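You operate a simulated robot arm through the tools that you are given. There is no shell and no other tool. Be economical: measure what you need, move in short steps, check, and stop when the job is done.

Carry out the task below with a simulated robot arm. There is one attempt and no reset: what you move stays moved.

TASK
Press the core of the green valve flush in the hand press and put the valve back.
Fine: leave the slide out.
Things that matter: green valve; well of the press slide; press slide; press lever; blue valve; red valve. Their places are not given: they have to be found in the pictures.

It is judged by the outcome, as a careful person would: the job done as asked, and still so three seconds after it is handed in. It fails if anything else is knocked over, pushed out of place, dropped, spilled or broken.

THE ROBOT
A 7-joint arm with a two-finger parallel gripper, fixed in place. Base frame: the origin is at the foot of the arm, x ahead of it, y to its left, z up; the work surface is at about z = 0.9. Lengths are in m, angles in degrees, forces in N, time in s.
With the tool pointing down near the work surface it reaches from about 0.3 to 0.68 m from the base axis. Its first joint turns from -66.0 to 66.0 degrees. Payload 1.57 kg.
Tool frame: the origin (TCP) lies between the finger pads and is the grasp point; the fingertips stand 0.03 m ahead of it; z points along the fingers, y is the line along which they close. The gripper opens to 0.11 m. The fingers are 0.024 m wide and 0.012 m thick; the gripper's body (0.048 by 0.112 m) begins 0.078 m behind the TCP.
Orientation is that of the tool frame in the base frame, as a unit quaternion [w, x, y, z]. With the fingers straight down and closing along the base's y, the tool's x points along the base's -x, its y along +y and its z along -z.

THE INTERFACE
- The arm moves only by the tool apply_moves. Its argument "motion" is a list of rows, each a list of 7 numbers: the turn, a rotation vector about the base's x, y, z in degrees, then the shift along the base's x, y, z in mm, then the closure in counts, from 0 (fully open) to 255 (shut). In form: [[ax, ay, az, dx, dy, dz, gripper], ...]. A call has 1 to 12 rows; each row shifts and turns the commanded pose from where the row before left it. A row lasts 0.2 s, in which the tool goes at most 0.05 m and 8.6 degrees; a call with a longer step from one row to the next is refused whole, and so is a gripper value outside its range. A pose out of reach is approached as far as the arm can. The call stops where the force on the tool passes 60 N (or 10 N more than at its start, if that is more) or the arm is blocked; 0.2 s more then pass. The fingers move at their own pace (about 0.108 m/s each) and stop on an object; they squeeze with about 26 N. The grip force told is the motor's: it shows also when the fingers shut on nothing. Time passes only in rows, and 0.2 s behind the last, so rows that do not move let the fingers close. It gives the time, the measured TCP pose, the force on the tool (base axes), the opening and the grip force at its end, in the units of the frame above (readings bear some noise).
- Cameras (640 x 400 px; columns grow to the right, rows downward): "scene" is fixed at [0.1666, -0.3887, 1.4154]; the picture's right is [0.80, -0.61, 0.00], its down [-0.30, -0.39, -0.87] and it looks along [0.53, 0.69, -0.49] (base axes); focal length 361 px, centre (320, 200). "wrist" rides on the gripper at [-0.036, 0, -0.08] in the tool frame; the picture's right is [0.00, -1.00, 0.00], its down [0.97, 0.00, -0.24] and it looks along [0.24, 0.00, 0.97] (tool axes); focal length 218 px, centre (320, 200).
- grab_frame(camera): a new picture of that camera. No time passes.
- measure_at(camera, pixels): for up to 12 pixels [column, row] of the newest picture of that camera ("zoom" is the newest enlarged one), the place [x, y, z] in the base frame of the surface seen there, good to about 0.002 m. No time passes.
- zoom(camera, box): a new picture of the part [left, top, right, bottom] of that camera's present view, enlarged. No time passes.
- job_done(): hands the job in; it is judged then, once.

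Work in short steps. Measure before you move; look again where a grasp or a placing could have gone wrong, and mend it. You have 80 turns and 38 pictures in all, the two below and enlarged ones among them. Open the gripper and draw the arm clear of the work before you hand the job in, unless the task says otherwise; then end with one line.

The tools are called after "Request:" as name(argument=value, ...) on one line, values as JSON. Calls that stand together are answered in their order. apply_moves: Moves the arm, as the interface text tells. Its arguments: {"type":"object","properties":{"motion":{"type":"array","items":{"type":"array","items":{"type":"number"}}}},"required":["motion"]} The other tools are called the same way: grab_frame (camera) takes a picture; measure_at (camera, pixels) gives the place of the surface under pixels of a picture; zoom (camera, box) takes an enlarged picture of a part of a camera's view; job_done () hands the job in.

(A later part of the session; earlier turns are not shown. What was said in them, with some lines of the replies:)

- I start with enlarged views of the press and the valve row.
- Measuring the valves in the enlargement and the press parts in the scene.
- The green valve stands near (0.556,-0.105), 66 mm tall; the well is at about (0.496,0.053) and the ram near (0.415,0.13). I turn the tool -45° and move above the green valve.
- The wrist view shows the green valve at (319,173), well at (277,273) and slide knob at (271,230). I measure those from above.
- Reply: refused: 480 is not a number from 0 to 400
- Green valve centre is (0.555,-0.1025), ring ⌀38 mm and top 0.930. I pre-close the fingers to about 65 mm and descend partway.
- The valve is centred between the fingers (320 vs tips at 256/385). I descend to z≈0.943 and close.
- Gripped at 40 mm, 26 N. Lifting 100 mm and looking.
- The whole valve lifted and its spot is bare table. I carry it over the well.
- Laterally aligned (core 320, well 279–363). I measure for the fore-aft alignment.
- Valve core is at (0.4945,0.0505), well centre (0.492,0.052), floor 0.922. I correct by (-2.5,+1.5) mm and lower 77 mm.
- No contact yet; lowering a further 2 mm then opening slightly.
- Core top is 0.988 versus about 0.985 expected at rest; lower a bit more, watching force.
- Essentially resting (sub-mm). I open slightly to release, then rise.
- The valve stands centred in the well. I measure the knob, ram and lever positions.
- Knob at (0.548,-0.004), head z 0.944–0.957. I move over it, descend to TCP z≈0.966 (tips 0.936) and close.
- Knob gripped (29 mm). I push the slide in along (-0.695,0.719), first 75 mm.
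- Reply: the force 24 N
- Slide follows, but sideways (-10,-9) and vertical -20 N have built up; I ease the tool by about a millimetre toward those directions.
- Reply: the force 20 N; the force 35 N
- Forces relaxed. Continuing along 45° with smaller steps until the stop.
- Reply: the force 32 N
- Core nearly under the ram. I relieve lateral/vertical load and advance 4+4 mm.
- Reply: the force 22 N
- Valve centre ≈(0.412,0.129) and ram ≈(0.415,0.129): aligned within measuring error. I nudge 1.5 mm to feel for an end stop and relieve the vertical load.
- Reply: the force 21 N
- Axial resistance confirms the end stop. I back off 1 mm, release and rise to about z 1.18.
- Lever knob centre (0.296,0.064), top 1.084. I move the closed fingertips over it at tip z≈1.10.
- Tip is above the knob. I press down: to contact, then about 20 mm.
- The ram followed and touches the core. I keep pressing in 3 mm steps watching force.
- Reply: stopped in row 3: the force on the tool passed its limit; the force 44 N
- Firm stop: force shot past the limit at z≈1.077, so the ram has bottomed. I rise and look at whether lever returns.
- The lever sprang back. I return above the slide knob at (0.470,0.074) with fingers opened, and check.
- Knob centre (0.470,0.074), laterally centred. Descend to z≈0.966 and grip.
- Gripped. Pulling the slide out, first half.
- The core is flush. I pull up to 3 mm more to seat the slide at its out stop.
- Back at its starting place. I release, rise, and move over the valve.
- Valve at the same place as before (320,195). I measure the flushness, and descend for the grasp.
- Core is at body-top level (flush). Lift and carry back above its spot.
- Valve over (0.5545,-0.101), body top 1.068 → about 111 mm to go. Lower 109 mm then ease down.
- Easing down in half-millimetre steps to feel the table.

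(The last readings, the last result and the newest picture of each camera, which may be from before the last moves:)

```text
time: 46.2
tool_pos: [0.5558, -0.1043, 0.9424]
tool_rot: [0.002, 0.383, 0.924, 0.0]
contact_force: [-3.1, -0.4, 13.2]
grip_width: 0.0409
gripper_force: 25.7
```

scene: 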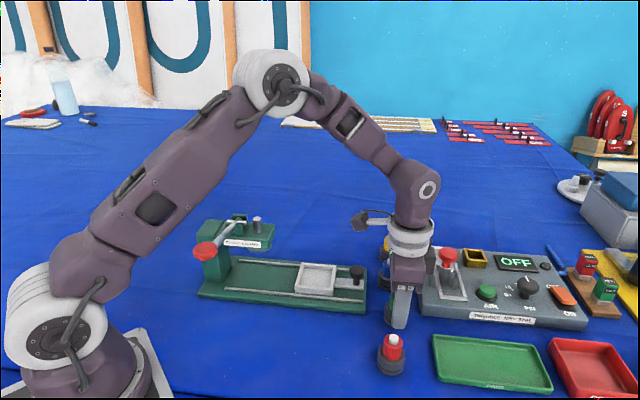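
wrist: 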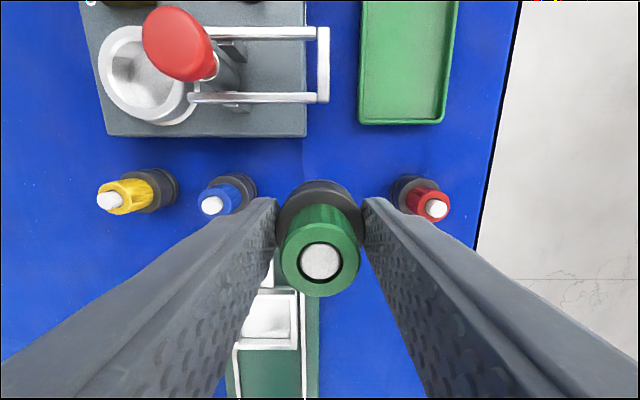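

Contact with the table (13 N). Release, rise clear and look.

Request:
apply_moves(motion=[[0, 0, 0, 0, 0, 0.3, 190], [0, 0, 0, 0, 0, 0, 150], [0, 0, 0, 0, 0, 0, 110], [0, 0, 0, 0, 0, 0, 100], [0, 0, 0, 0, 0, 20, 100], [0, 0, 0, 0, 0, 40, 100], [0, 0, 0, 0, 0, 45, 100], [0, 0, 0, 0, 0, 45, 100], [0, 0, 0, 0, 0, 45, 60], [0, 0, 0, -30, -5, 20, 0], [0, 0, 0, -40, -5, 0, 0], [0, 0, 0, 0, 0, 0, 0]])

Request:
grab_frame(camera="scene")

Request:
zoom(camera="scene", box=[340, 225, 500, 385])

Request:
measure_at(camera="zoom", pixels=[[266, 178], [266, 205], [262, 235], [262, 250], [246, 90], [254, 282]])

```text
time: 48.8
tool_pos: [0.488, -0.1143, 1.1558]
tool_rot: [0.003, 0.382, 0.924, 0.001]
contact_force: [0.2, 0.6, 0.0]
grip_width: 0.1101
gripper_force: 0.1
```

```text
5 pictures are left
```

scene: 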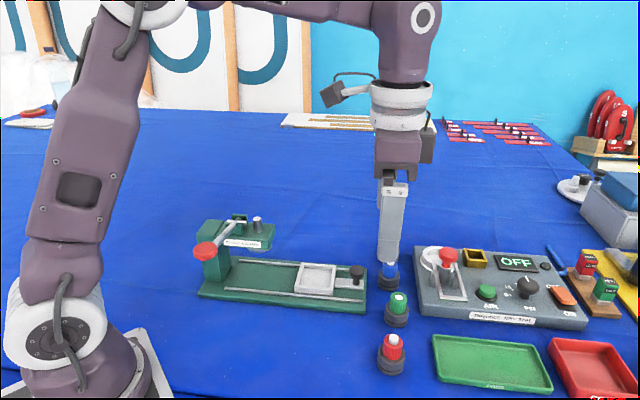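

```text
2.50 times, centred on (420, 305) of scene
```

zoom: 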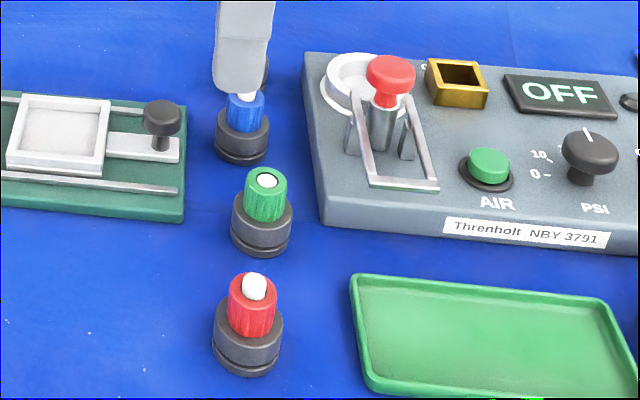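

```text
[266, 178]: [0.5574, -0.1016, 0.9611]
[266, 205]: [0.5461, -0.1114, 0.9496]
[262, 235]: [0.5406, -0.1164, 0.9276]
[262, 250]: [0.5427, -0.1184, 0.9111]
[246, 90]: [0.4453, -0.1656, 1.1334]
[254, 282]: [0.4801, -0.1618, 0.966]
```

The green valve is back on its original spot, to within about 1 mm. Its core is flush, the slide is out and the other valves look undisturbed. The gripper is open and clear, so I hand in.

Request:
job_done()

```text
The job is handed in.
```

The green valve's core is pressed flush, the valve is back on its original spot, and the press slide is left out.
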